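You operate a simulated robot arm through the tools that you are given. There is no shell and no other tool. Be economical: measure what you need, move in short steps, check, and stop when the job is done.

You are at the controls of a simulated two-armed robot. One attempt, no reset.

TASK
Derust the stud plate and chase the thread under the fat nut.
Fine: rub the rust patch with the ROUGH grit block till none shows and put the block back. Run the fat nut right down and back up to the top: its thread ends bright. The tall nut and its clogged stud wait for another job; drop nothing. What is to be rubbed or washed off counts as gone when no trace of it is left.
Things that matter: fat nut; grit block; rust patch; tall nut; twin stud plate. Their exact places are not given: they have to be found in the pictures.

Only the result counts: the job must be done as asked and must still hold three seconds after the hand-in. Knocking over, shifting, dropping, spilling or breaking anything else fails it.

THE ROBOT
Two 7-joint arms with two-finger parallel grippers on one trunk, on a base that drives. Base frame: it is fixed to the floor where the robot stands at the start and does not move with it; the origin is under the middle of the robot, x ahead of it, y to its left, z up; the surface under the hand at the start is at about z = 900. Units: mm, rad, N and s.
The left shoulder is at the start at [70, 134, 1251], the right one opposite. With the tool pointing down near the work surface each hand reaches from about 100 to 640 mm from the robot's upright axis, wherever it stands, measured 20 degrees to its own side. Places, roughly: fat nut [700, 0, 1000]; grit block [-6750, -5750, 1250]; rust patch [600, 0, 900]; tall nut [700, -100, 1000]; twin stud plate [600, 0, 1000]. Payload 1.57 kg a hand.
Tool frame (each hand has its own): the origin (TCP) lies between the finger pads and is the grasp point; the fingertips stand 30 mm ahead of it; z points along the fingers, y is the line along which they close. The gripper opens to 80 mm. The fingers are 17 mm wide and 12 mm thick; the gripper's body (40 by 82 mm) begins 80 mm behind the TCP.
Orientation is that of the tool frame in the base frame, as [roll, pitch, yaw] about the fixed x, y, z axes, in that order (R = Rz(yaw) Ry(pitch) Rx(roll)). With the fingers straight down and closing along the base's y, the tool's x points along the base's -x, its y along +y and its z along -z.

THE INTERFACE
- The arms move only by the tool play_rows. It takes "left_targets", "right_targets" or both (then of equal length, played together; a hand with none holds still); each is a list of rows, each a list of 2 entries, a list of its own where there are three numbers: the shift along the base's x, y, z in units of 50 mm (1.0 is 50 mm), then the turn, a rotation vector about the base's x, y, z in units of 4 degrees (1.0 is 4 degrees). In form: [[[x, y, z], [rx, ry, rz]], ...]. A call has 1 to 10 rows; each row shifts and turns the commanded pose from where the row before left it. "left_hand" and "right_hand" are, for a hand that has rows, the closure, from 0 (fully open) to 1 (shut), set as the call begins (left out, the last holds). A call with a number of a shift or a turn outside -1 to 1 is refused whole. Rows are played at 5 a second. More than 50 mm and 0.15 rad between two rows, or a gripper value outside its range, and nothing of the call is played. Where a pose cannot be reached the arm comes as near as it can. A force on the tool above 40 N (or 10 N above the force at the start of the call, whichever is more), or a blocked arm, ends the call early, and 0.2 s more pass. The fingers move at their own pace (about 153 mm/s each) and stop on an object; they squeeze with about 39 N. The grip force told is the motor's: it shows also when the fingers shut on nothing. Time passes only in rows, and 0.2 s behind the last, so rows that do not move let the fingers close. The reply holds the time, the measured pose of the TCP, the force on the tool along the base axes, the opening and the grip force, in the units named above and with some noise, with the torque about the TCP (base axes, N m) and any sound that the robot's microphone picked up.
- Cameras (640 x 400 px; columns grow to the right, rows downward): "scene" is now at [123.7, 15.6, 1466.4]; the picture's right is [0.21, -0.98, 0.00], its down [-0.57, -0.12, -0.81] and it looks along [0.80, 0.17, -0.58] (base axes); focal length 292 px, centre (320, 200). "left" rides on the left gripper at [72, 7, -122] in its tool frame; the picture's right is [-0.09, 1.00, 0.00], its down [-0.84, -0.08, -0.54] and it looks along [-0.54, -0.05, 0.84] (tool axes); focal length 238 px, centre (320, 200). "right" rides on the right gripper at [72, -7, -122] in its tool frame; the picture's right is [0.09, 1.00, 0.00], its down [-0.84, 0.08, -0.54] and it looks along [-0.54, 0.05, 0.84] (tool axes); focal length 238 px, centre (320, 200).
- snapshot(camera): a new picture of that camera. It takes no simulated time.
- raise_lower(by): slides the trunk up (or, below 0, down) by that many mm; the arms and the scene camera ride with it, the base frame stays. It gives what a move gives, with no picture.
- roll_base(legs): drives the robot by 1 to 6 legs, each [ahead, left, turn to the left] in mm, mm and rad, along the robot's own axes; the way and the turn of a leg run together, so that a leg with both is an arc; at most 1500 mm and 3.142 rad a leg. The arms and the cameras ride along, it lands a little off, and it stops where it bumps. It gives what a move gives.
- turn_head(pan, tilt): turns the head with the scene camera to pan (to the left, within 1.501 rad either way) and tilt (down, from -0.506 to 1.204), counted from straight ahead of the robot. It gives what a move gives.
- point_at(camera, pixels): for up to 12 pixels [column, row] of the newest picture of that camera ("zoom" is the newest enlarged one), the place [x, y, z] in the base frame of the surface seen there, good to about 2 mm, but the place of the scene camera against the robot may be out by one fixed shift of up to 25 mm in any direction. It takes no simulated time.
- close_up(camera, box): a new picture of the part [left, top, right, bottom] of that camera's present view, enlarged. It takes no simulated time.
- finish_job(): hands the job in; it is judged then, once.

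Keep the steps short. Do not move on a guess: measure, check each grasp and each placing, and mend mistakes. In all there are 80 turns and 62 pictures (those below and enlarged ones count). Leave the grippers open and the arms clear of the work at the hand-in unless told otherwise, and finish with a single line.

The tools are called after "Request:" as name(argument=value, ...) on one line, values as JSON. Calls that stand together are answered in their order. play_rows: Moves the arms, as the interface text tells. Its arguments: {"type":"object","properties":{"left_targets":{"type":"array","items":{"type":"array"}},"left_hand":{"type":"number"},"right_targets":{"type":"array","items":{"type":"array"}},"right_hand":{"type":"number"}},"required":[]} The other tools are called the same way: raise_lower (by) slides the trunk up or down; roll_base (legs) drives the base; turn_head (pan, tilt) turns the head that bears the scene camera; snapshot (camera) takes a picture; point_at (camera, pixels) gives the place of the surface under pixels of a picture; close_up (camera, box) takes an enlarged picture of a part of a camera's view; finish_job () hands the job in.

At the start:

```text
time: 0.0
left_eef_pos: [382.5, 236.6, 1262.1]
left_tcp_rot: [-3.141, 0.001, -3.14]
left_ft_force: [-0.7, -0.7, -0.6]
left_ft_torque: [0.01, -0.02, 0.01]
left_width: 79.8
left_finger_force: 0.1
right_eef_pos: [474.0, -125.3, 1271.6]
right_tcp_rot: [3.141, -0.001, 3.139]
right_ft_force: [-0.2, -0.1, -0.4]
right_ft_torque: [0.03, -0.04, -0.03]
right_width: 80.0
right_finger_force: 0.0
trunk travel left (down, up): [-825.0, 115.0]
robot x, y, heading: [-1.4, -2.5, -0.002]
head pan, tilt: [0.213, 0.62]
```

scene: 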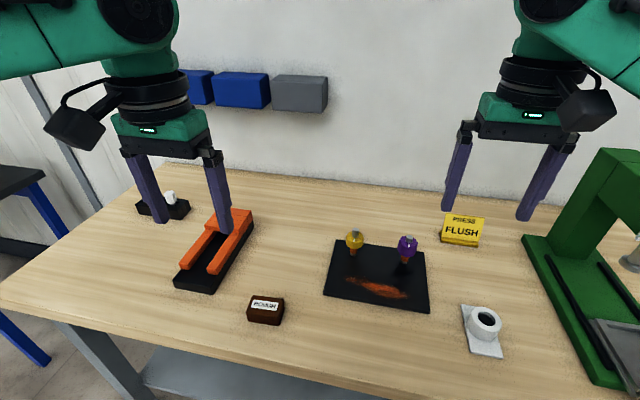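
right: 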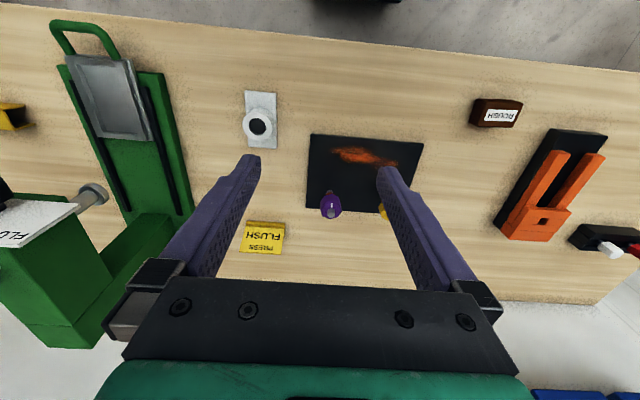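
left: 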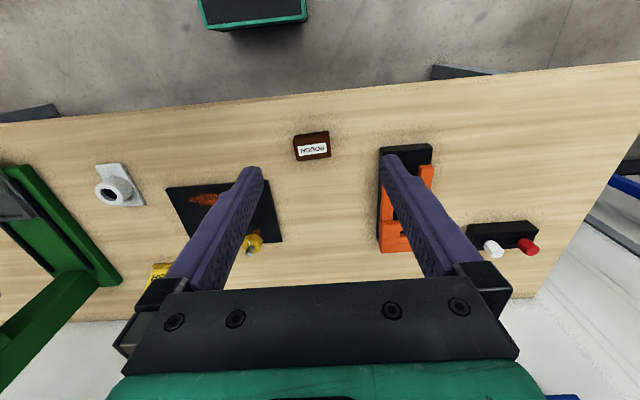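

I see the stud plate with its rust at scene (380,285), a yellow nut at (355,240), a purple nut at (406,247) and the ROUGH block at (265,310). The listed place for the grit block doesn't match the picture, so I'll zoom in and measure.

Request:
close_up(camera="scene", box=[230, 220, 450, 340])

Request:
point_at(camera="scene", pixels=[[355, 234], [407, 240], [380, 287], [337, 242], [426, 256], [430, 312], [324, 296], [265, 302], [250, 300], [283, 302], [300, 300]])

Request:
point_at(camera="right", pixels=[[331, 200], [384, 210], [365, 157], [312, 135], [422, 143], [308, 207], [497, 113], [478, 98], [522, 103], [450, 120], [340, 150], [395, 163]])

```text
2.91 times, centred on (340, 280) of scene
```

zoom: 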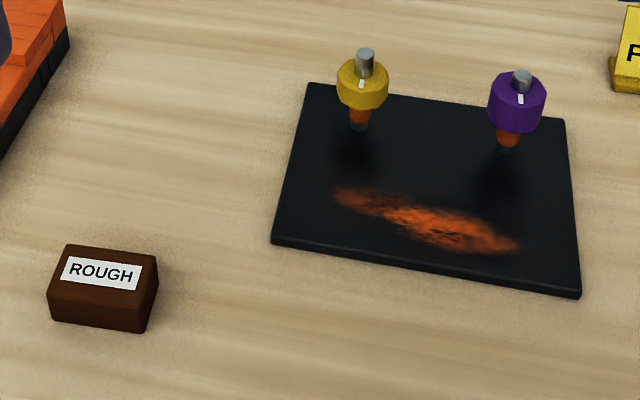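

```text
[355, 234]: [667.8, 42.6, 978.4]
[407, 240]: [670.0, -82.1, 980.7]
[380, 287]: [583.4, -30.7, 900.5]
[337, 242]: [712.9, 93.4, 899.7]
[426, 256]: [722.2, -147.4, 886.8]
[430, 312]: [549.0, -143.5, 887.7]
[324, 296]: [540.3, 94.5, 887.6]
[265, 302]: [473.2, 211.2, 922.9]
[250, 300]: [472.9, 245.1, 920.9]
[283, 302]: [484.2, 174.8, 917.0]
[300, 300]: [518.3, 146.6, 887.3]
```

```text
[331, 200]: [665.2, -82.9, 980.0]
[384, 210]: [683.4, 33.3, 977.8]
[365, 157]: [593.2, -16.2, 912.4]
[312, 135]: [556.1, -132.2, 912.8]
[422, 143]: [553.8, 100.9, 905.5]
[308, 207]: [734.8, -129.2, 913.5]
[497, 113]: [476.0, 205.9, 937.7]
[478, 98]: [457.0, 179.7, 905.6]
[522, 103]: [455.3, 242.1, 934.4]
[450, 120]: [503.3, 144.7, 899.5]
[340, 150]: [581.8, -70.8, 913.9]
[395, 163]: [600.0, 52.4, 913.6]
```

Both views agree on the plate (top at about z=913) and the ROUGH block at about (474,210). The nuts at x≈670 are just past reach, so I'll look down at the table edge in front of the base before driving.

Request:
turn_head(pan=0.0, tilt=1.15)

Request:
snapshot(camera="scene")

Request:
close_up(camera="right", box=[290, 80, 540, 236])

```text
time: 0.9
left_eef_pos: [382.1, 236.3, 1262.7]
left_tcp_rot: [-3.14, 0.001, -3.14]
left_ft_force: [-0.2, 0.1, -0.2]
left_ft_torque: [0.0, -0.01, -0.03]
left_width: 80.1
left_finger_force: 0.1
right_eef_pos: [474.1, -126.4, 1271.2]
right_tcp_rot: [-3.141, 0.002, 3.139]
right_ft_force: [-0.6, 0.7, -0.1]
right_ft_torque: [0.02, 0.0, -0.01]
right_width: 80.0
right_finger_force: 0.0
trunk travel left (down, up): [-825.0, 115.0]
robot x, y, heading: [-4.6, 1.1, 0.003]
head pan, tilt: [0.0, 1.15]
```

```text
57 pictures are left
```

scene: 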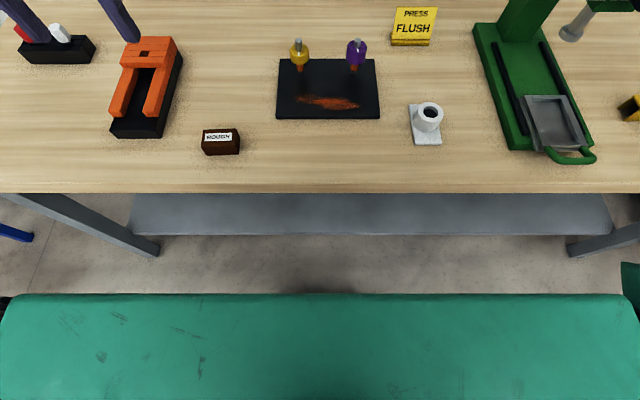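

```text
2.56 times, centred on (415, 158) of right
```

zoom: 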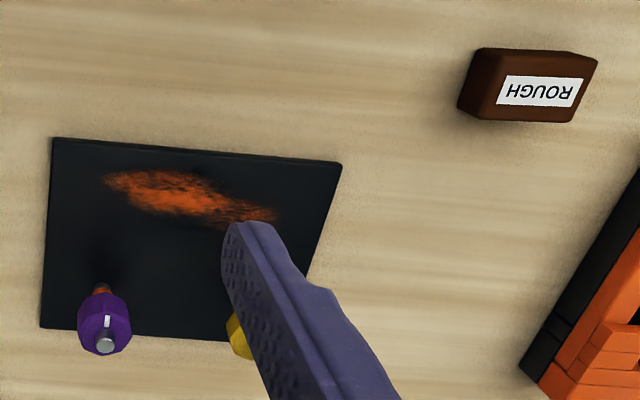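

I'll measure the table edge, the robot's front and the outlines of the rust and the block.

Request:
point_at(camera="scene", pixels=[[320, 192], [320, 300], [320, 232], [320, 270], [600, 235], [222, 137], [205, 133], [238, 130], [299, 62], [357, 64]])

Request:
point_at(camera="zoom", pixels=[[108, 180], [272, 216], [180, 172], [150, 205], [215, 222], [477, 52], [595, 62], [575, 112], [492, 112], [585, 56], [464, 108], [105, 340]])

```text
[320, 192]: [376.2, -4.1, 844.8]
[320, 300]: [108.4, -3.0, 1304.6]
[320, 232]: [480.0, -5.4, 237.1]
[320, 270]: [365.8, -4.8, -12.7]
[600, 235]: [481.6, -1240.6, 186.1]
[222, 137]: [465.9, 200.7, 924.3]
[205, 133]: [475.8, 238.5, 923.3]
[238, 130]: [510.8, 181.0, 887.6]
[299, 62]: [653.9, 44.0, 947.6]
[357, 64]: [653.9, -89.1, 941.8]
```

```text
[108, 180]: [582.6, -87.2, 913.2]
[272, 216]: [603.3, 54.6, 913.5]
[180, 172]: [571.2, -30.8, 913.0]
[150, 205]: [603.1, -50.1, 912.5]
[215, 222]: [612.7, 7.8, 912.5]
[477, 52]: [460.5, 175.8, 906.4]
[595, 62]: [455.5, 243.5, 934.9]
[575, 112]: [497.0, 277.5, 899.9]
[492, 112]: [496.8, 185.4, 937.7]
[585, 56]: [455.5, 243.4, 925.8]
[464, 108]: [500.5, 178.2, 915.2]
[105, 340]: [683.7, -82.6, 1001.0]
```

The block spans about x 455–499, y 176–243, top 937. The rust spans about x 570–613, y -87 to 55. There's free space under the table edge, so I'll drive 110 mm ahead.

Request:
roll_base(legs=[[110, 0, 0]])

Request:
snapshot(camera="right")

Request:
snapshot(camera="left")

```text
time: 2.1
left_eef_pos: [488.6, 236.7, 1263.7]
left_tcp_rot: [3.141, 0.003, -3.139]
left_ft_force: [0.1, 0.2, 0.4]
left_ft_torque: [-0.01, -0.01, 0.01]
left_width: 79.9
left_finger_force: 0.2
right_eef_pos: [581.0, -126.1, 1273.4]
right_tcp_rot: [3.141, 0.003, -3.141]
right_ft_force: [-0.7, -0.8, -0.1]
right_ft_torque: [-0.01, -0.03, -0.02]
right_width: 80.0
right_finger_force: 0.0
trunk travel left (down, up): [-825.0, 115.0]
robot x, y, heading: [112.1, -0.5, -0.0]
head pan, tilt: [0.0, 1.15]
```

```text
55 pictures are left
```

right: 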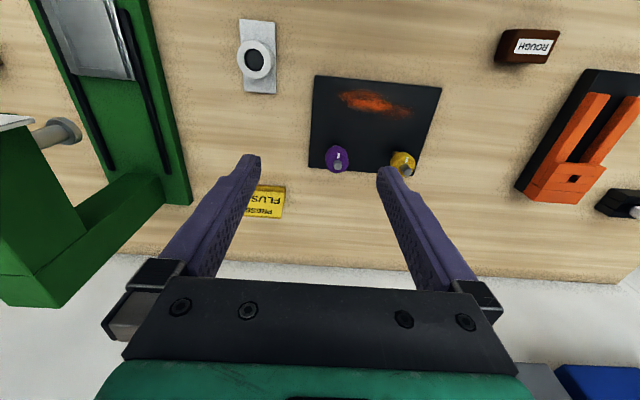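

```text
54 pictures are left
```

left: 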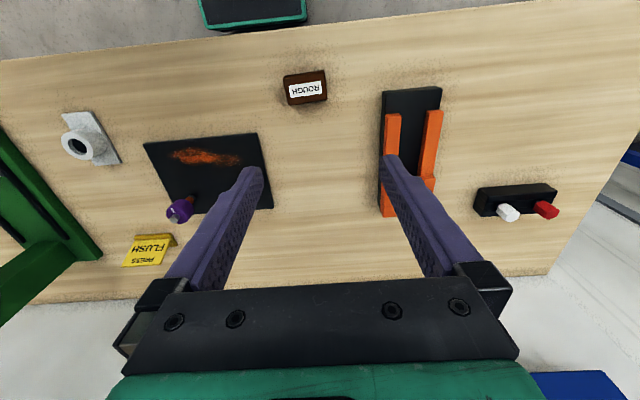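

I'll zoom in with the left hand on the block and with the right hand on the plate.

Request:
close_up(camera="left", box=[265, 55, 345, 105])

Request:
point_at(camera="left", pixels=[[284, 82], [324, 76], [305, 91], [288, 100], [326, 95]])

Request:
close_up(camera="right", box=[295, 65, 455, 185])

Request:
point_at(camera="zoom", pixels=[[180, 115], [460, 190], [260, 100], [350, 120], [240, 155], [340, 195], [440, 395], [440, 360], [170, 390], [560, 100], [410, 200]])

```text
8.00 times, centred on (305, 80) of left
```

zoom: 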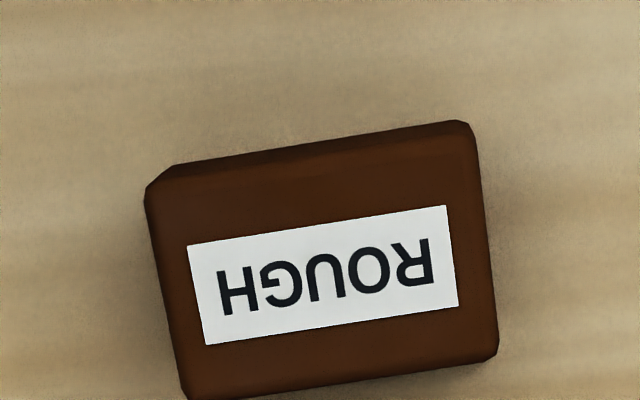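

```text
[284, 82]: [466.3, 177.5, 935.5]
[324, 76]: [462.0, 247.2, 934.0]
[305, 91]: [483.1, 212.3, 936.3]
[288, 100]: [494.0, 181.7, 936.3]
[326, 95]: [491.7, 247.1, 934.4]
```

```text
3.33 times, centred on (375, 125) of right
```

zoom: 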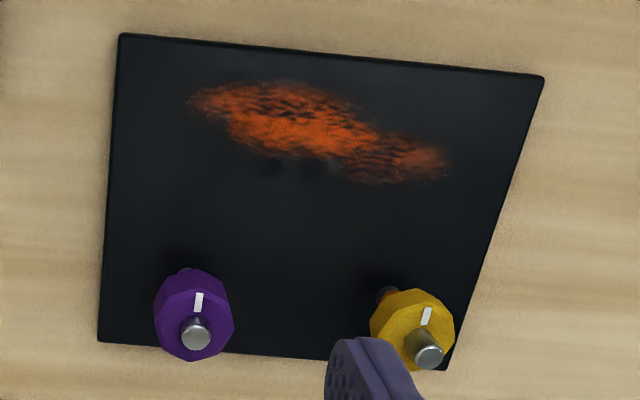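

```text
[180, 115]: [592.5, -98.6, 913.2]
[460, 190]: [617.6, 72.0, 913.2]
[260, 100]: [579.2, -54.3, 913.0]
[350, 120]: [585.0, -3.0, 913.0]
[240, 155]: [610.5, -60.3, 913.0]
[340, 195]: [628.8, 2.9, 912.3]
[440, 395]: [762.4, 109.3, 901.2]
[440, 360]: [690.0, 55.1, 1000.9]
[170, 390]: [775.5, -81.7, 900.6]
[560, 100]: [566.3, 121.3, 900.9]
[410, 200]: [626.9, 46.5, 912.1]
```

The fat nut is the squat yellow one near (683,48). The purple one is longer, so it's the tall nut. Next I'll bring the left hand over the block, turning it about 3° to match, and stop at TCP z≈994 with the fingertips above the block.

Request:
play_rows(left_targets=[[[-0.035, -0.086, -0.9], [0, 0, 0.125]], [[-0.035, -0.086, -0.9], [0, 0, 0.125]], [[-0.035, -0.086, -0.9], [0, 0, 0.125]], [[-0.035, -0.086, -0.9], [0, 0, 0.125]], [[-0.035, -0.086, -0.9], [0, 0, 0.125]], [[-0.035, -0.086, -0.9], [0, 0, 0.125]], [[0, 0, 0], [0, 0, 0]]], left_hand=0)

Request:
snapshot(camera="left")

```text
time: 3.8
left_eef_pos: [484.4, 209.9, 991.6]
left_tcp_rot: [-3.141, 0.004, -3.088]
left_ft_force: [0.3, 0.5, -1.1]
left_ft_torque: [0.03, -0.01, 0.03]
left_width: 80.2
left_finger_force: 0.1
right_eef_pos: [583.6, -124.5, 1272.0]
right_tcp_rot: [-3.141, 0.001, -3.14]
right_ft_force: [-0.5, -0.6, 0.2]
right_ft_torque: [-0.01, -0.03, 0.02]
right_width: 79.9
right_finger_force: 0.1
trunk travel left (down, up): [-825.0, 115.0]
robot x, y, heading: [111.5, 1.4, 0.002]
head pan, tilt: [0.0, 1.15]
```

```text
51 pictures are left
```

left: 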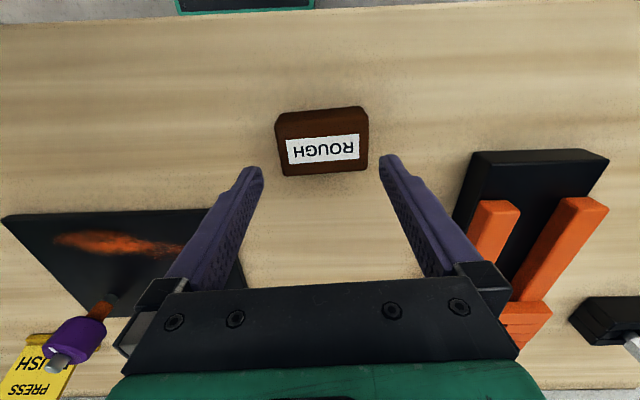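

The block sits between the fingers at (322,145). I'll measure its edges and the fingertips.

Request:
close_up(camera="left", box=[232, 95, 408, 205])

Request:
point_at(camera="left", pixels=[[278, 140], [367, 132], [280, 165], [366, 160], [322, 128], [320, 169], [322, 150], [325, 120], [340, 190], [255, 168], [388, 158], [322, 174]])

```text
3.64 times, centred on (320, 150) of left
```

zoom: 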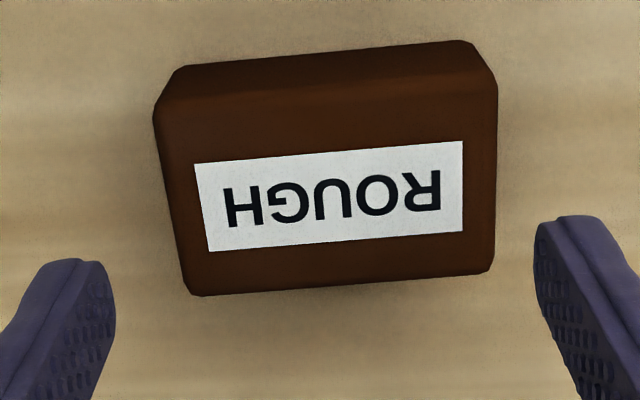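

```text
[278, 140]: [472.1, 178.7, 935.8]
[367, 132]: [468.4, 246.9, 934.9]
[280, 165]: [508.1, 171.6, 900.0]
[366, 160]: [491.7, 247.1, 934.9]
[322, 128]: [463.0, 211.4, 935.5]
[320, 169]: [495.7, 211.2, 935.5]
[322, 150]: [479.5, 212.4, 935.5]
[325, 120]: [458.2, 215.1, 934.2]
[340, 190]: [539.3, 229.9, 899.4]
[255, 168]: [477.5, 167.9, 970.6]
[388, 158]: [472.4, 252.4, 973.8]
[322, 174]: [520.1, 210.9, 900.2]
```

The fingertips sit at y 168 and 252, and the block spans about 178.5–247.5. I'll shift +3 mm in y, lower to TCP≈945 and close.

Request:
play_rows(left_targets=[[[-0.08, 0.06, -0.5], [0, 0, 0]], [[0, 0, -0.43], [0, 0, 0]], [[0, 0, 0], [0, 0, 0]]], left_hand=0)

Request:
play_rows(left_targets=[[[0, 0, 0], [0, 0, 0]], [[0, 0, 0], [0, 0, 0]], [[0, 0, 0], [0, 0, 0]]], left_hand=1)

Request:
snapshot(camera="left")

```text
time: 4.5
left_eef_pos: [476.9, 213.4, 947.4]
left_tcp_rot: [3.141, 0.001, -3.086]
left_ft_force: [0.3, -0.2, -0.7]
left_ft_torque: [0.02, 0.0, 0.0]
left_width: 80.3
left_finger_force: 0.1
right_eef_pos: [583.8, -126.1, 1273.2]
right_tcp_rot: [-3.141, -0.001, -3.14]
right_ft_force: [-0.3, 0.3, 0.4]
right_ft_torque: [-0.02, 0.02, 0.01]
right_width: 79.6
right_finger_force: 0.0
trunk travel left (down, up): [-825.0, 115.0]
robot x, y, heading: [113.3, 1.5, -0.003]
head pan, tilt: [0.0, 1.15]
```

```text
time: 5.3
left_eef_pos: [477.8, 212.6, 946.9]
left_tcp_rot: [-3.142, 0.0, -3.089]
left_ft_force: [-0.4, -0.1, -0.2]
left_ft_torque: [-0.01, 0.01, 0.02]
left_width: 71.0
left_finger_force: 38.7
right_eef_pos: [584.0, -124.1, 1272.8]
right_tcp_rot: [3.141, 0.001, 3.14]
right_ft_force: [-0.5, 0.0, -1.0]
right_ft_torque: [-0.03, 0.01, -0.01]
right_width: 79.6
right_finger_force: 0.1
trunk travel left (down, up): [-825.0, 115.0]
robot x, y, heading: [108.3, 1.4, 0.004]
head pan, tilt: [0.0, 1.15]
```

```text
49 pictures are left
```

left: 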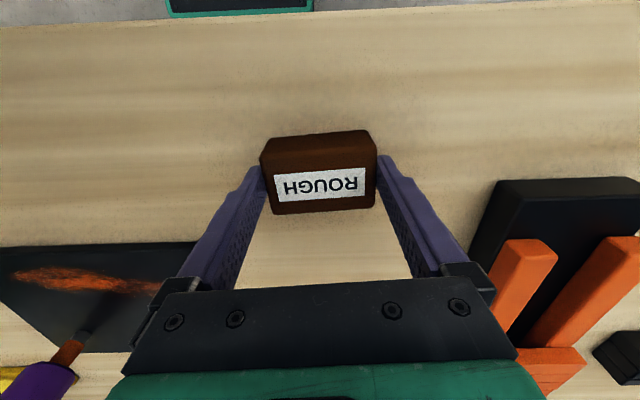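

The block is gripped (71 mm, 39 N) at TCP (478,213,947), with its bottom at 900. I'll lift it, carry it over the left end of the rust at (585,60) and lower it to just above the plate.

Request:
play_rows(left_targets=[[[0, 0, 0.55], [0, 0, 0]], [[0, 0, 0.55], [0, 0, 0]], [[0.535, -0.765, 0], [0, 0, 0]], [[0.535, -0.765, 0], [0, 0, 0]], [[0.535, -0.765, 0], [0, 0, 0]], [[0.535, -0.765, 0], [0, 0, 0]], [[0, 0, -0.4], [0, 0, 0]], [[0, 0, -0.3], [0, 0, 0]], [[0, 0, 0], [0, 0, 0]]], left_hand=1)

Request:
snapshot(camera="left")

```text
time: 7.3
left_eef_pos: [552.2, 103.5, 982.3]
left_tcp_rot: [-3.14, 0.002, -3.087]
left_ft_force: [0.7, -0.5, -0.7]
left_ft_torque: [0.01, 0.0, 0.01]
left_width: 71.1
left_finger_force: 38.9
left hand out of reach, approached as far as the arm can: row 6, 7, 8
right_eef_pos: [584.6, -125.7, 1271.1]
right_tcp_rot: [-3.141, 0.0, -3.141]
right_ft_force: [-0.2, -0.9, -0.3]
right_ft_torque: [-0.01, 0.02, -0.01]
right_width: 79.9
right_finger_force: 0.0
trunk travel left (down, up): [-825.0, 115.0]
robot x, y, heading: [111.8, -3.1, 0.003]
head pan, tilt: [0.0, 1.15]
```

```text
48 pictures are left
```

left: 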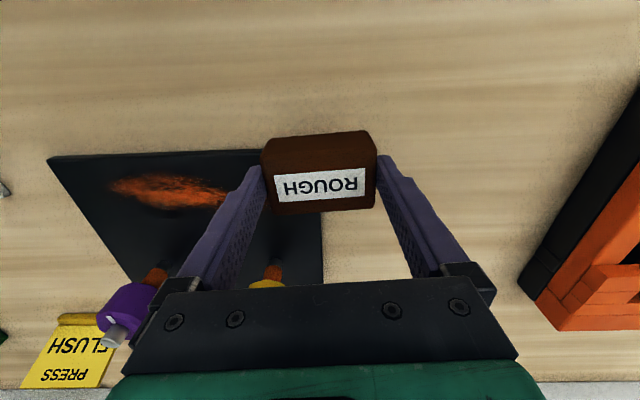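

The left arm can't reach across that far. I'll pull the hand up and back, then drive the robot to the right and a little ahead so the patch lies on the left hand's own side.

Request:
play_rows(left_targets=[[[-0.5, 0, 0.8], [0, 0, 0]], [[-0.5, 0.2, 0.8], [0, 0, 0]], [[-0.5, 0.2, 0], [0, 0, 0]], [[0, 0, 0], [0, 0, 0]]], left_hand=1)

Request:
roll_base(legs=[[0, -200, 0], [50, 0, 0]])

Request:
snapshot(camera="scene")

```text
time: 8.3
left_eef_pos: [477.3, 123.2, 1064.3]
left_tcp_rot: [-3.141, -0.002, -3.089]
left_ft_force: [0.5, -0.2, -1.5]
left_ft_torque: [-0.01, -0.02, 0.02]
left_width: 71.1
left_finger_force: 39.0
right_eef_pos: [585.4, -125.9, 1272.0]
right_tcp_rot: [-3.141, 0.0, 3.14]
right_ft_force: [-0.1, -0.1, -0.5]
right_ft_torque: [-0.03, -0.02, 0.0]
right_width: 80.1
right_finger_force: 0.2
trunk travel left (down, up): [-825.0, 115.0]
robot x, y, heading: [112.5, 1.9, -0.003]
head pan, tilt: [0.0, 1.15]
```

```text
time: 10.5
left_eef_pos: [520.9, -74.8, 1067.5]
left_tcp_rot: [-3.141, 0.009, -3.087]
left_ft_force: [0.4, 0.7, 0.1]
left_ft_torque: [0.01, -0.05, 0.0]
left_width: 71.3
left_finger_force: 38.8
right_eef_pos: [626.9, -325.1, 1276.1]
right_tcp_rot: [3.141, 0.011, -3.14]
right_ft_force: [-0.9, 0.4, -0.6]
right_ft_torque: [-0.02, -0.06, 0.0]
right_width: 80.0
right_finger_force: 0.1
trunk travel left (down, up): [-825.0, 115.0]
robot x, y, heading: [161.9, -199.4, -0.0]
head pan, tilt: [0.0, 1.15]
```

```text
47 pictures are left
```

scene: 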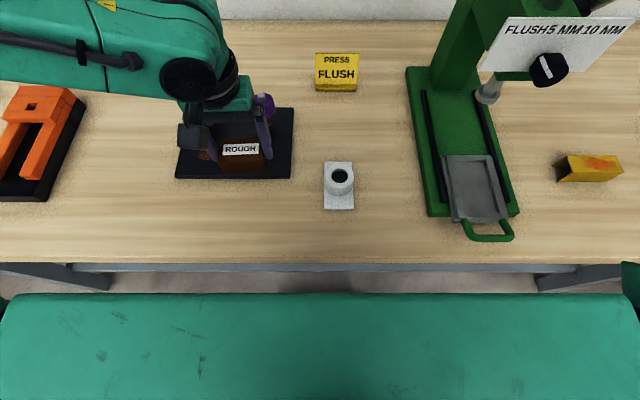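

The base moved cleanly to (162,-199). I'll carry the block over the right part of the rust at (588,-75) and lower it towards the plate.

Request:
play_rows(left_targets=[[[0.67, 0, 0], [0, 0, 0]], [[0.67, 0, 0], [0, 0, 0]], [[0, 0, -0.8], [0, 0, 0]], [[0, 0, -0.8], [0, 0, 0]], [[0, 0, -0.4], [0, 0, 0]], [[0, 0, 0], [0, 0, 0]]], left_hand=1)

Request:
snapshot(camera="left")

```text
time: 11.9
left_eef_pos: [593.7, -77.6, 964.4]
left_tcp_rot: [3.141, 0.0, -3.087]
left_ft_force: [0.4, 0.6, -1.0]
left_ft_torque: [0.0, 0.0, -0.04]
left_width: 71.4
left_finger_force: 38.9
right_eef_pos: [634.3, -325.8, 1272.8]
right_tcp_rot: [3.14, 0.002, -3.141]
right_ft_force: [0.4, 0.4, 0.3]
right_ft_torque: [0.01, -0.02, 0.02]
right_width: 80.0
right_finger_force: 0.1
trunk travel left (down, up): [-825.0, 115.0]
robot x, y, heading: [158.3, -206.6, 0.002]
head pan, tilt: [0.0, 1.15]
```

```text
46 pictures are left
```

left: 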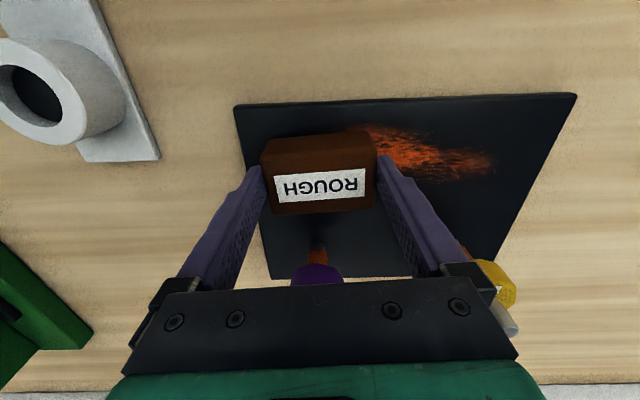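

The block hovers about 4 mm above the plate over the right part of the rust. I'll lower it in small steps until I feel contact.

Request:
play_rows(left_targets=[[[0, 0, -0.07], [0, 0, 0]], [[0, 0, 0], [0, 0, 0]]])

Request:
play_rows(left_targets=[[[0, 0, -0.04], [0, 0, 0]], [[0, 0, 0], [0, 0, 0]]])

```text
time: 12.5
left_eef_pos: [593.7, -76.4, 959.9]
left_tcp_rot: [3.141, 0.0, -3.085]
left_ft_force: [0.1, 0.2, -1.7]
left_ft_torque: [-0.01, 0.03, 0.01]
left_width: 71.3
left_finger_force: 39.1
right_eef_pos: [635.5, -324.8, 1274.2]
right_tcp_rot: [-3.14, 0.002, -3.14]
right_ft_force: [0.7, -0.7, 0.6]
right_ft_torque: [-0.04, 0.0, -0.01]
right_width: 80.1
right_finger_force: 0.0
trunk travel left (down, up): [-825.0, 115.0]
robot x, y, heading: [163.2, -202.1, 0.004]
head pan, tilt: [0.0, 1.15]
```

```text
time: 13.1
left_eef_pos: [593.8, -76.6, 959.1]
left_tcp_rot: [-3.141, -0.001, -3.085]
left_ft_force: [0.0, 0.0, -0.3]
left_ft_torque: [-0.02, 0.03, 0.01]
left_width: 71.2
left_finger_force: 39.5
right_eef_pos: [635.2, -325.6, 1271.6]
right_tcp_rot: [-3.141, -0.001, -3.14]
right_ft_force: [0.4, 0.1, 0.1]
right_ft_torque: [-0.01, -0.02, 0.01]
right_width: 80.2
right_finger_force: 0.1
trunk travel left (down, up): [-825.0, 115.0]
robot x, y, heading: [162.8, -201.8, 0.002]
head pan, tilt: [0.0, 1.15]
```

The contact force is still nil, so I'll go 2 mm lower twice.

Request:
play_rows(left_targets=[[[0, 0, -0.04], [0, 0, 0]], [[0, 0, 0], [0, 0, 0]]])

Request:
play_rows(left_targets=[[[0, 0, -0.03], [0, 0, 0]], [[0, 0, 0], [0, 0, 0]]])

```text
time: 13.7
left_eef_pos: [593.6, -77.3, 958.7]
left_tcp_rot: [3.14, 0.005, -3.085]
left_ft_force: [1.9, 2.1, 15.6]
left_ft_torque: [0.03, 0.22, 0.0]
left_width: 71.5
left_finger_force: 38.5
right_eef_pos: [632.5, -326.5, 1272.3]
right_tcp_rot: [-3.141, 0.002, -3.14]
right_ft_force: [-0.8, 0.1, -0.5]
right_ft_torque: [0.02, -0.02, 0.02]
right_width: 79.7
right_finger_force: 0.0
trunk travel left (down, up): [-825.0, 115.0]
robot x, y, heading: [160.7, -200.0, 0.006]
head pan, tilt: [0.0, 1.15]
```

```text
time: 14.3
left_eef_pos: [593.4, -76.1, 957.6]
left_tcp_rot: [3.14, 0.007, -3.086]
left_ft_force: [7.0, 3.7, 27.6]
left_ft_torque: [0.17, -0.12, -0.01]
left_width: 71.3
left_finger_force: 39.0
right_eef_pos: [633.4, -326.7, 1274.3]
right_tcp_rot: [3.141, 0.004, -3.141]
right_ft_force: [0.7, -0.8, 0.0]
right_ft_torque: [-0.01, -0.04, -0.01]
right_width: 79.7
right_finger_force: 0.0
trunk travel left (down, up): [-825.0, 115.0]
robot x, y, heading: [158.9, -202.2, -0.001]
head pan, tilt: [0.0, 1.15]
```

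Contact gives 15–28 N. I'll back off about 1.5 mm and make one gentle stroke towards +y.

Request:
play_rows(left_targets=[[[0, 0, 0.03], [0, 0, 0]], [[0, 0.4, 0], [0, 0, 0]], [[0, 0.4, 0], [0, 0, 0]], [[0, 0.4, 0], [0, 0, 0]], [[0, 0.4, 0], [0, 0, 0]], [[0, 0.4, 0], [0, 0, 0]], [[0, 0.4, 0], [0, 0, 0]]])

Request:
snapshot(camera="left")

```text
time: 15.9
left_eef_pos: [592.4, 40.8, 957.6]
left_tcp_rot: [3.14, 0.0, -3.087]
left_ft_force: [-0.3, -4.2, 10.6]
left_ft_torque: [-0.25, -0.29, -0.12]
left_width: 71.2
left_finger_force: 38.6
right_eef_pos: [633.0, -328.1, 1272.1]
right_tcp_rot: [3.14, 0.002, -3.14]
right_ft_force: [0.1, -0.8, -0.8]
right_ft_torque: [0.0, 0.0, 0.0]
right_width: 79.8
right_finger_force: 0.2
trunk travel left (down, up): [-825.0, 115.0]
robot x, y, heading: [163.3, -201.1, 0.001]
head pan, tilt: [0.0, 1.15]
```

```text
45 pictures are left
```

left: 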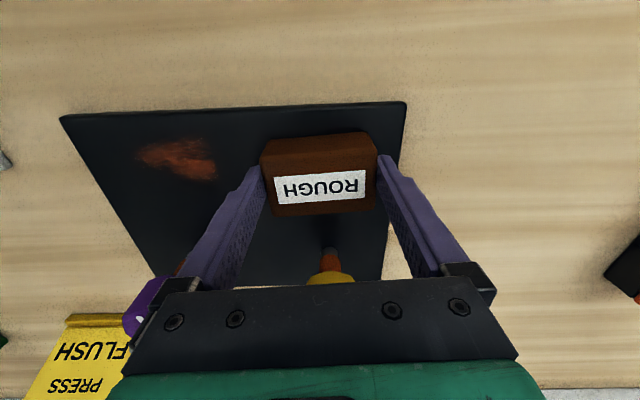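

The stroke takes rust off and the plate hasn't moved. I'll sweep back along x≈604, then forward along x≈582, then back along the middle.

Request:
play_rows(left_targets=[[[0.22, 0.28, 0], [0, 0, 0]], [[0, -0.365, 0], [0, 0, 0]], [[0, -0.365, 0], [0, 0, 0]], [[0, -0.365, 0], [0, 0, 0]], [[0, -0.365, 0], [0, 0, 0]], [[0, -0.365, 0], [0, 0, 0]], [[0, -0.365, 0], [0, 0, 0]], [[0, -0.365, 0], [0, 0, 0]], [[0, -0.365, 0], [0, 0, 0]]])

Request:
play_rows(left_targets=[[[-0.44, 0, 0], [0, 0, 0]], [[0, 0.365, 0], [0, 0, 0]], [[0, 0.365, 0], [0, 0, 0]], [[0, 0.365, 0], [0, 0, 0]], [[0, 0.365, 0], [0, 0, 0]], [[0, 0.365, 0], [0, 0, 0]], [[0, 0.365, 0], [0, 0, 0]], [[0, 0.365, 0], [0, 0, 0]], [[0, 0.365, 0], [0, 0, 0]]])

Request:
snapshot(camera="left")

```text
time: 17.9
left_eef_pos: [601.0, -83.7, 960.8]
left_tcp_rot: [-3.141, 0.0, -3.086]
left_ft_force: [-0.7, 0.3, -1.1]
left_ft_torque: [-0.02, -0.03, 0.0]
left_width: 71.3
left_finger_force: 39.1
left hand out of reach, approached as far as the arm can: row 9
right_eef_pos: [636.7, -326.9, 1273.1]
right_tcp_rot: [3.14, 0.0, -3.14]
right_ft_force: [0.3, 0.5, -0.2]
right_ft_torque: [0.0, -0.01, -0.03]
right_width: 80.0
right_finger_force: 0.1
trunk travel left (down, up): [-825.0, 115.0]
robot x, y, heading: [159.8, -205.6, 0.0]
head pan, tilt: [0.0, 1.15]
```

```text
time: 19.9
left_eef_pos: [579.7, 61.3, 959.2]
left_tcp_rot: [-3.141, 0.001, -3.086]
left_ft_force: [0.6, -0.1, -0.7]
left_ft_torque: [-0.02, 0.0, -0.01]
left_width: 71.1
left_finger_force: 38.9
right_eef_pos: [634.8, -325.3, 1272.9]
right_tcp_rot: [3.142, -0.001, -3.14]
right_ft_force: [1.5, -1.0, -0.1]
right_ft_torque: [-0.03, 0.03, 0.01]
right_width: 79.8
right_finger_force: 0.0
trunk travel left (down, up): [-825.0, 115.0]
robot x, y, heading: [162.9, -202.1, 0.006]
head pan, tilt: [0.0, 1.15]
```

```text
44 pictures are left
```

left: 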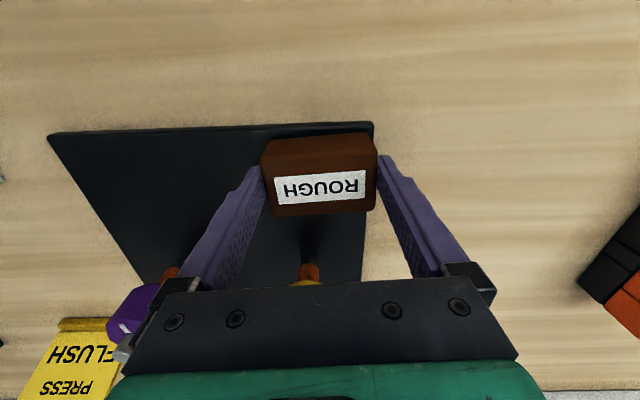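

The rust looks gone. I'll lift the block clear, pull it back and zoom in to check.

Request:
play_rows(left_targets=[[[0, 0, 0.8], [0, 0, 0]], [[-0.4, 0.4, 0.8], [0, 0, 0]], [[-0.6, 0.6, 0.4], [0, 0, 0]], [[0, 0, 0], [0, 0, 0]]])

Request:
close_up(camera="left", box=[80, 120, 360, 295])

Request:
close_up(camera="scene", box=[140, 80, 320, 200])

```text
time: 20.9
left_eef_pos: [528.7, 108.5, 1058.8]
left_tcp_rot: [-3.141, -0.002, -3.089]
left_ft_force: [0.6, -1.0, -1.6]
left_ft_torque: [0.03, 0.02, 0.02]
left_width: 71.2
left_finger_force: 39.1
right_eef_pos: [637.4, -327.8, 1271.5]
right_tcp_rot: [3.139, 0.001, -3.141]
right_ft_force: [-0.6, -0.1, 0.2]
right_ft_torque: [0.03, 0.02, 0.0]
right_width: 79.9
right_finger_force: 0.0
trunk travel left (down, up): [-825.0, 115.0]
robot x, y, heading: [162.2, -207.3, 0.001]
head pan, tilt: [0.0, 1.15]
```

```text
2.29 times, centred on (220, 208) of left
```

zoom: 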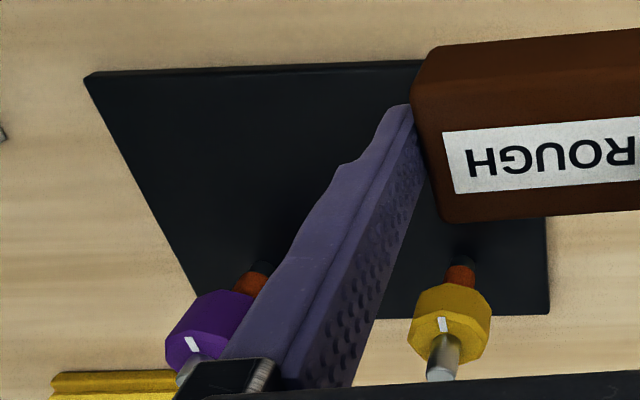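

```text
3.33 times, centred on (230, 140) of scene
```

zoom: 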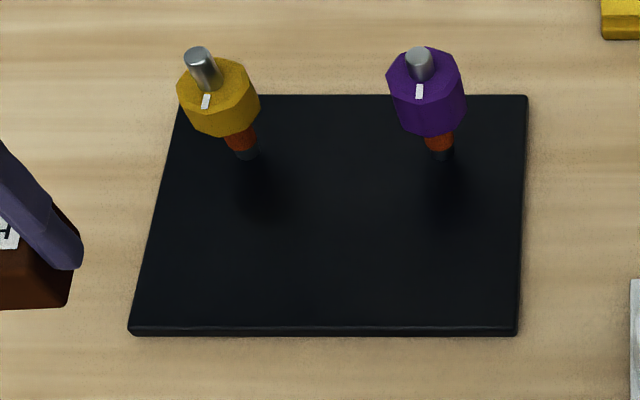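

It looks clean from both cameras. I'll enlarge the patch area once more before putting the block back.

Request:
close_up(camera="scene", box=[176, 125, 296, 185])

Request:
point_at(camera="scene", pixels=[[200, 105], [263, 105]])

```text
5.33 times, centred on (236, 155) of scene
```

zoom: 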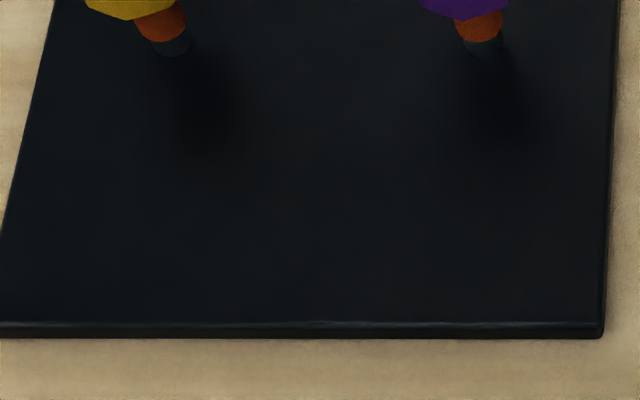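

```text
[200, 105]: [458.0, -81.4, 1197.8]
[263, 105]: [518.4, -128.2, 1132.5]
```

I see no rust. As insurance against a faint trace, I'll do one more light pass over the patch area, lowering with a force check first.

Request:
play_rows(left_targets=[[[0.6, -0.5, -0.4], [0, 0, 0]], [[0.52, -0.5, -0.4], [0, 0, 0]], [[0, 0, -0.8], [0, 0, 0]], [[0, 0, -0.36], [0, 0, 0]], [[0, 0, 0], [0, 0, 0]]])

Request:
play_rows(left_targets=[[[0, 0, -0.04], [0, 0, 0]], [[0, 0, 0], [0, 0, 0]]])

```text
time: 22.1
left_eef_pos: [583.7, 59.3, 961.6]
left_tcp_rot: [-3.141, -0.001, -3.087]
left_ft_force: [-1.0, -0.7, -1.5]
left_ft_torque: [-0.01, 0.02, 0.0]
left_width: 71.3
left_finger_force: 39.2
right_eef_pos: [635.5, -327.2, 1270.7]
right_tcp_rot: [3.139, 0.0, -3.141]
right_ft_force: [0.2, 0.4, 0.1]
right_ft_torque: [0.03, 0.01, -0.03]
right_width: 79.9
right_finger_force: 0.1
trunk travel left (down, up): [-825.0, 115.0]
robot x, y, heading: [162.8, -199.9, 0.004]
head pan, tilt: [0.0, 1.15]
```

```text
time: 22.7
left_eef_pos: [585.0, 60.2, 961.3]
left_tcp_rot: [3.141, 0.0, -3.084]
left_ft_force: [0.4, 0.9, -1.5]
left_ft_torque: [-0.01, 0.0, -0.01]
left_width: 70.9
left_finger_force: 39.0
right_eef_pos: [635.6, -326.9, 1271.5]
right_tcp_rot: [3.141, 0.0, -3.14]
right_ft_force: [-0.3, -0.3, 0.4]
right_ft_torque: [-0.02, 0.01, 0.0]
right_width: 79.8
right_finger_force: 0.2
trunk travel left (down, up): [-825.0, 115.0]
robot x, y, heading: [162.5, -202.7, 0.003]
head pan, tilt: [0.0, 1.15]
```

No contact yet. I'll lower 3 mm and then stroke to -y and back.

Request:
play_rows(left_targets=[[[0, 0, -0.06], [0, 0, 0]], [[0, 0, 0], [0, 0, 0]]])

Request:
play_rows(left_targets=[[[0, -0.36, 0], [0, 0, 0]], [[0, -0.36, 0], [0, 0, 0]], [[0, -0.36, 0], [0, 0, 0]], [[0, -0.36, 0], [0, 0, 0]], [[0, -0.36, 0], [0, 0, 0]], [[0, -0.36, 0], [0, 0, 0]], [[0, -0.36, 0], [0, 0, 0]], [[0, -0.36, 0], [0, 0, 0]]])

Request:
play_rows(left_targets=[[[0.34, 0, -0.02], [0, 0, 0]], [[0, 0.36, 0], [0, 0, 0]], [[0, 0.36, 0], [0, 0, 0]], [[0, 0.36, 0], [0, 0, 0]], [[0, 0.36, 0], [0, 0, 0]], [[0, 0.36, 0], [0, 0, 0]], [[0, 0.36, 0], [0, 0, 0]], [[0, 0.36, 0], [0, 0, 0]], [[0, 0.36, 0], [0, 0, 0]]])

```text
time: 23.3
left_eef_pos: [585.0, 61.8, 957.5]
left_tcp_rot: [3.141, 0.001, -3.086]
left_ft_force: [-0.5, -0.3, -1.1]
left_ft_torque: [-0.01, 0.0, 0.01]
left_width: 71.3
left_finger_force: 38.8
right_eef_pos: [635.7, -326.7, 1272.1]
right_tcp_rot: [3.141, 0.001, -3.14]
right_ft_force: [0.0, 1.3, -0.1]
right_ft_torque: [-0.02, 0.01, 0.0]
right_width: 80.0
right_finger_force: 0.0
trunk travel left (down, up): [-825.0, 115.0]
robot x, y, heading: [162.1, -203.0, -0.001]
head pan, tilt: [0.0, 1.15]
```

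```text
time: 25.1
left_eef_pos: [585.9, -82.9, 957.4]
left_tcp_rot: [3.14, 0.001, -3.085]
left_ft_force: [-0.3, -0.2, -1.8]
left_ft_torque: [-0.05, 0.0, -0.02]
left_width: 71.2
left_finger_force: 38.6
right_eef_pos: [635.1, -326.5, 1272.3]
right_tcp_rot: [-3.141, 0.0, -3.139]
right_ft_force: [-0.4, 0.0, 0.5]
right_ft_torque: [0.01, -0.05, -0.02]
right_width: 80.2
right_finger_force: 0.1
trunk travel left (down, up): [-825.0, 115.0]
robot x, y, heading: [163.4, -203.9, 0.002]
head pan, tilt: [0.0, 1.15]
```

```text
time: 27.1
left_eef_pos: [602.4, 62.8, 956.3]
left_tcp_rot: [3.14, 0.001, -3.087]
left_ft_force: [0.1, -0.6, 3.7]
left_ft_torque: [-0.2, -0.18, -0.01]
left_width: 71.2
left_finger_force: 38.9
right_eef_pos: [634.7, -326.0, 1272.6]
right_tcp_rot: [3.141, -0.001, -3.139]
right_ft_force: [0.4, 0.0, 0.5]
right_ft_torque: [0.0, 0.02, 0.01]
right_width: 80.2
right_finger_force: 0.1
trunk travel left (down, up): [-825.0, 115.0]
robot x, y, heading: [163.1, -202.0, 0.003]
head pan, tilt: [0.0, 1.15]
```

There's light contact now (3.7 N). I'll go 0.7 mm lower and make a final pair of sweeps.

Request:
play_rows(left_targets=[[[0, 0, -0.015], [0, 0, 0]], [[0, -0.36, 0], [0, 0, 0]], [[0, -0.36, 0], [0, 0, 0]], [[0, -0.36, 0], [0, 0, 0]], [[0, -0.36, 0], [0, 0, 0]], [[0, -0.36, 0], [0, 0, 0]], [[0, -0.36, 0], [0, 0, 0]], [[0, -0.36, 0], [0, 0, 0]], [[0, -0.36, 0], [0, 0, 0]]])

Request:
play_rows(left_targets=[[[-0.36, 0, 0], [0, 0, 0]], [[0, 0.36, 0], [0, 0, 0]], [[0, 0.36, 0], [0, 0, 0]], [[0, 0.36, 0], [0, 0, 0]], [[0, 0.36, 0], [0, 0, 0]], [[0, 0.36, 0], [0, 0, 0]], [[0, 0.36, 0], [0, 0, 0]], [[0, 0.36, 0], [0, 0, 0]], [[0, 0.36, 0], [0, 0, 0]]])

Request:
play_rows(left_targets=[[[0, 0, 0.8], [0, 0, 0]], [[-0.4, 0.6, 0.4], [0, 0, 0]], [[-0.8, 0.8, 0], [0, 0, 0]], [[-0.7, 0.8, 0], [0, 0, 0]], [[-0.2, 0.8, 0], [0, 0, 0]], [[0, 0, 0], [0, 0, 0]]])

Request:
close_up(camera="scene", box=[170, 85, 300, 185])

```text
time: 29.1
left_eef_pos: [600.1, -81.8, 956.1]
left_tcp_rot: [3.141, -0.001, -3.086]
left_ft_force: [0.2, 0.2, -1.7]
left_ft_torque: [0.01, 0.02, -0.02]
left_width: 71.1
left_finger_force: 39.1
right_eef_pos: [635.0, -327.8, 1270.8]
right_tcp_rot: [3.138, 0.001, 3.141]
right_ft_force: [0.2, 0.2, -0.8]
right_ft_torque: [0.0, 0.01, -0.01]
right_width: 80.0
right_finger_force: 0.1
trunk travel left (down, up): [-825.0, 115.0]
robot x, y, heading: [159.3, -201.9, 0.005]
head pan, tilt: [0.0, 1.15]
```

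```text
time: 31.1
left_eef_pos: [582.8, 59.9, 955.8]
left_tcp_rot: [3.141, 0.006, -3.087]
left_ft_force: [-0.6, -7.3, 19.7]
left_ft_torque: [-0.58, 0.14, 0.17]
left_width: 71.2
left_finger_force: 38.6
right_eef_pos: [632.6, -329.2, 1273.1]
right_tcp_rot: [3.138, 0.002, 3.141]
right_ft_force: [-0.4, -0.4, 0.7]
right_ft_torque: [-0.02, 0.0, 0.0]
right_width: 80.0
right_finger_force: 0.0
trunk travel left (down, up): [-825.0, 115.0]
robot x, y, heading: [160.1, -207.3, -0.001]
head pan, tilt: [0.0, 1.15]
```

```text
refused: row 3 steps farther than a row can; nothing moved
```

```text
4.00 times, centred on (235, 135) of scene
```

zoom: 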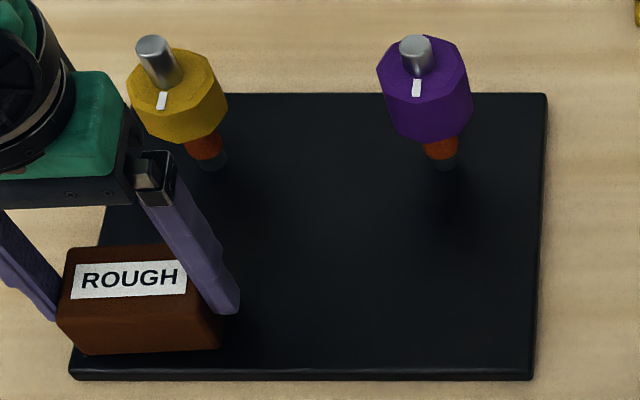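

The plate is clean. I'll lift the block, with smaller steps this time, and carry it back over its original place at (478,212).

Request:
play_rows(left_targets=[[[0, 0, 0.6], [0, 0, 0]], [[0, 0, 0.6], [0, 0, 0]], [[-0.42, 0.61, 0], [0, 0, 0]], [[-0.42, 0.61, 0], [0, 0, 0]], [[-0.42, 0.61, 0], [0, 0, 0]], [[-0.42, 0.61, 0], [0, 0, 0]], [[-0.42, 0.61, 0], [0, 0, 0]], [[0, 0, 0], [0, 0, 0]]])

Request:
play_rows(left_targets=[[[0, 0, -0.6], [0, 0, 0]], [[0, 0, -0.55], [0, 0, 0]], [[0, 0, 0], [0, 0, 0]]])

Request:
snapshot(camera="left")

```text
time: 32.9
left_eef_pos: [479.9, 216.6, 1015.4]
left_tcp_rot: [-3.14, -0.001, -3.087]
left_ft_force: [-0.3, -0.3, -1.0]
left_ft_torque: [-0.03, 0.02, 0.03]
left_width: 71.0
left_finger_force: 39.0
right_eef_pos: [636.2, -326.0, 1271.4]
right_tcp_rot: [3.142, 0.0, -3.139]
right_ft_force: [-0.5, 0.4, -0.5]
right_ft_torque: [-0.02, -0.02, -0.01]
right_width: 79.8
right_finger_force: 0.0
trunk travel left (down, up): [-825.0, 115.0]
robot x, y, heading: [158.1, -203.3, 0.001]
head pan, tilt: [0.0, 1.15]
```

```text
time: 33.7
left_eef_pos: [480.4, 214.3, 956.6]
left_tcp_rot: [3.141, 0.002, -3.085]
left_ft_force: [-0.9, 1.0, -1.5]
left_ft_torque: [0.0, 0.0, 0.01]
left_width: 71.3
left_finger_force: 38.9
right_eef_pos: [634.8, -326.1, 1272.5]
right_tcp_rot: [3.14, 0.003, -3.14]
right_ft_force: [-0.5, 0.1, 0.1]
right_ft_torque: [0.02, 0.01, -0.01]
right_width: 80.2
right_finger_force: 0.0
trunk travel left (down, up): [-825.0, 115.0]
robot x, y, heading: [160.5, -201.2, 0.001]
head pan, tilt: [0.0, 1.15]
```

```text
39 pictures are left
```

left: 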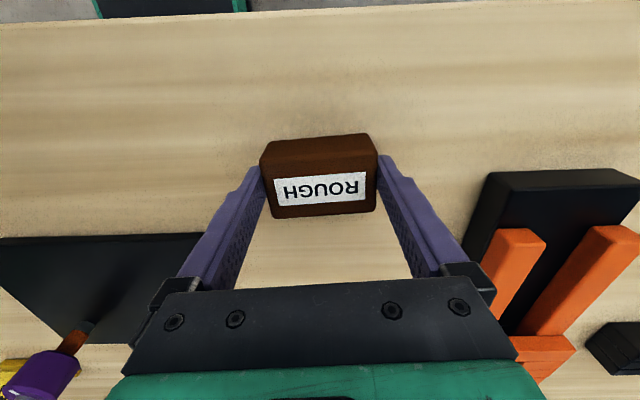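

The block is about 10 mm above its place, so I'll lower it in small steps and watch for contact.

Request:
play_rows(left_targets=[[[-0.04, -0.03, -0.17], [0, 0, 0]], [[0, 0, 0], [0, 0, 0]]])

Request:
play_rows(left_targets=[[[0, 0, -0.04], [0, 0, 0]], [[0, 0, 0], [0, 0, 0]]])

```text
time: 34.3
left_eef_pos: [477.6, 213.7, 947.6]
left_tcp_rot: [-3.141, 0.003, -3.086]
left_ft_force: [-0.1, -0.3, -1.3]
left_ft_torque: [0.0, -0.02, 0.01]
left_width: 71.2
left_finger_force: 39.2
right_eef_pos: [635.3, -326.3, 1271.8]
right_tcp_rot: [-3.141, 0.0, -3.14]
right_ft_force: [1.1, 0.1, 0.2]
right_ft_torque: [0.0, -0.01, 0.02]
right_width: 79.8
right_finger_force: 0.2
trunk travel left (down, up): [-825.0, 115.0]
robot x, y, heading: [160.5, -202.4, 0.007]
head pan, tilt: [0.0, 1.15]
```

```text
time: 34.9
left_eef_pos: [477.2, 212.4, 946.5]
left_tcp_rot: [-3.141, 0.001, -3.087]
left_ft_force: [0.6, -0.2, -1.4]
left_ft_torque: [0.01, -0.02, 0.0]
left_width: 71.1
left_finger_force: 38.8
right_eef_pos: [635.7, -324.5, 1272.6]
right_tcp_rot: [-3.141, -0.001, -3.14]
right_ft_force: [0.0, 0.1, 0.0]
right_ft_torque: [-0.02, -0.04, -0.02]
right_width: 80.3
right_finger_force: 0.1
trunk travel left (down, up): [-825.0, 115.0]
robot x, y, heading: [163.9, -202.2, -0.002]
head pan, tilt: [0.0, 1.15]
```

Request:
play_rows(left_targets=[[[0, 0, -0.03], [0, 0, 0]], [[0, 0, 0], [0, 0, 0]]])

Request:
play_rows(left_targets=[[[0, 0, -0.03], [0, 0, 0]], [[0, 0, 0], [0, 0, 0]]])

```text
time: 35.5
left_eef_pos: [478.6, 213.0, 944.7]
left_tcp_rot: [-3.142, -0.001, -3.085]
left_ft_force: [-0.1, -0.4, -1.0]
left_ft_torque: [0.01, 0.02, 0.01]
left_width: 71.0
left_finger_force: 39.0
right_eef_pos: [635.4, -326.7, 1271.9]
right_tcp_rot: [-3.141, -0.001, -3.14]
right_ft_force: [0.7, -0.8, -0.2]
right_ft_torque: [0.0, 0.01, 0.02]
right_width: 80.0
right_finger_force: 0.1
trunk travel left (down, up): [-825.0, 115.0]
robot x, y, heading: [165.7, -203.4, 0.002]
head pan, tilt: [0.0, 1.15]
```

```text
time: 36.1
left_eef_pos: [476.4, 214.6, 944.3]
left_tcp_rot: [-3.141, 0.003, -3.084]
left_ft_force: [0.5, 0.1, 1.9]
left_ft_torque: [-0.07, -0.1, 0.01]
left_width: 70.8
left_finger_force: 38.8
right_eef_pos: [634.4, -325.9, 1272.2]
right_tcp_rot: [-3.141, 0.003, -3.141]
right_ft_force: [-0.5, -0.6, -0.3]
right_ft_torque: [0.02, 0.04, -0.02]
right_width: 80.0
right_finger_force: 0.1
trunk travel left (down, up): [-825.0, 115.0]
robot x, y, heading: [163.4, -201.3, 0.004]
head pan, tilt: [0.0, 1.15]
```

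The block touched down (+2 N). I'll open the hand and rise straight up.

Request:
play_rows(left_targets=[[[0, 0, 0], [0, 0, 0]], [[0, 0, 0], [0, 0, 0]], [[0, 0, 0.5], [0, 0, 0]], [[0, 0, 0.9], [0, 0, 0]], [[0, 0, 0.9], [0, 0, 0]], [[0, 0, 0.9], [0, 0, 0]], [[0, 0, 0], [0, 0, 0]]], left_hand=0)

Request:
snapshot(camera="left")

```text
time: 37.7
left_eef_pos: [478.4, 215.1, 1103.7]
left_tcp_rot: [-3.141, -0.001, -3.087]
left_ft_force: [0.2, 0.0, -0.1]
left_ft_torque: [0.04, 0.0, 0.0]
left_width: 80.0
left_finger_force: 0.0
right_eef_pos: [635.7, -327.0, 1272.6]
right_tcp_rot: [-3.141, 0.0, -3.138]
right_ft_force: [0.1, 0.1, -0.8]
right_ft_torque: [0.01, -0.02, -0.03]
right_width: 80.0
right_finger_force: 0.1
trunk travel left (down, up): [-825.0, 115.0]
robot x, y, heading: [164.0, -204.3, -0.001]
head pan, tilt: [0.0, 1.15]
```

```text
38 pictures are left
```

left: 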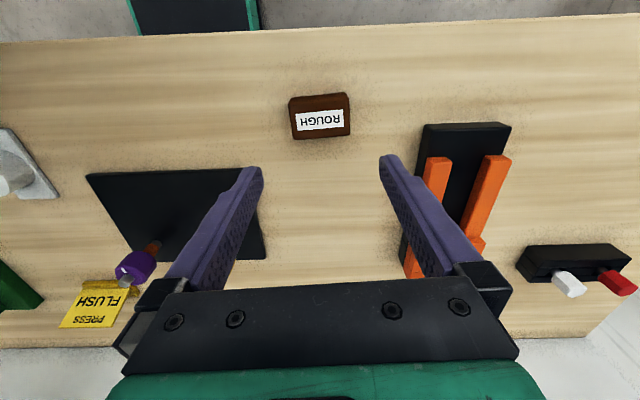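

The block is back in its place, upright. Next I'll bring the left hand over the yellow fat nut at about z=1105.

Request:
play_rows(left_targets=[[[0.6, -0.56, 0], [0, 0, 0]], [[0.6, -0.56, 0], [0, 0, 0]], [[0.6, -0.56, 0], [0, 0, 0]], [[0.6, -0.56, 0], [0, 0, 0]], [[0.6, -0.56, 0], [0, 0, 0]], [[0.6, -0.56, 0], [0, 0, 0]], [[0, 0, 0], [0, 0, -0.75]], [[0, 0, 0], [0, 0, 0]]], left_hand=0)

Request:
snapshot(camera="left")

```text
time: 39.5
left_eef_pos: [657.2, 47.2, 1104.9]
left_tcp_rot: [-3.141, 0.002, -3.139]
left_ft_force: [0.1, -0.2, 0.5]
left_ft_torque: [0.02, 0.0, 0.03]
left_width: 79.9
left_finger_force: 0.1
right_eef_pos: [635.3, -324.6, 1273.3]
right_tcp_rot: [-3.141, 0.002, -3.139]
right_ft_force: [0.2, 0.5, -0.2]
right_ft_torque: [0.03, 0.0, -0.02]
right_width: 80.1
right_finger_force: 0.0
trunk travel left (down, up): [-825.0, 115.0]
robot x, y, heading: [164.9, -202.9, 0.002]
head pan, tilt: [0.0, 1.15]
```

```text
37 pictures are left
```

left: 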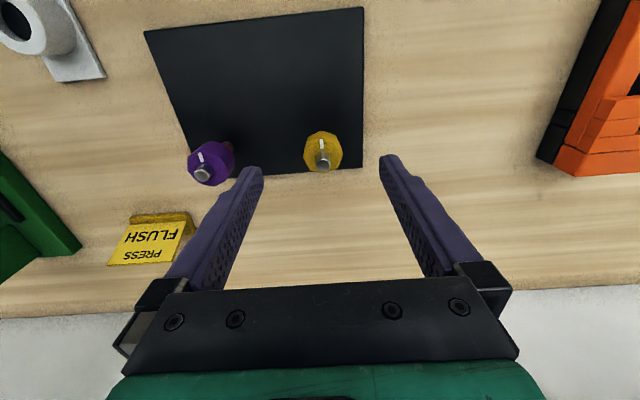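

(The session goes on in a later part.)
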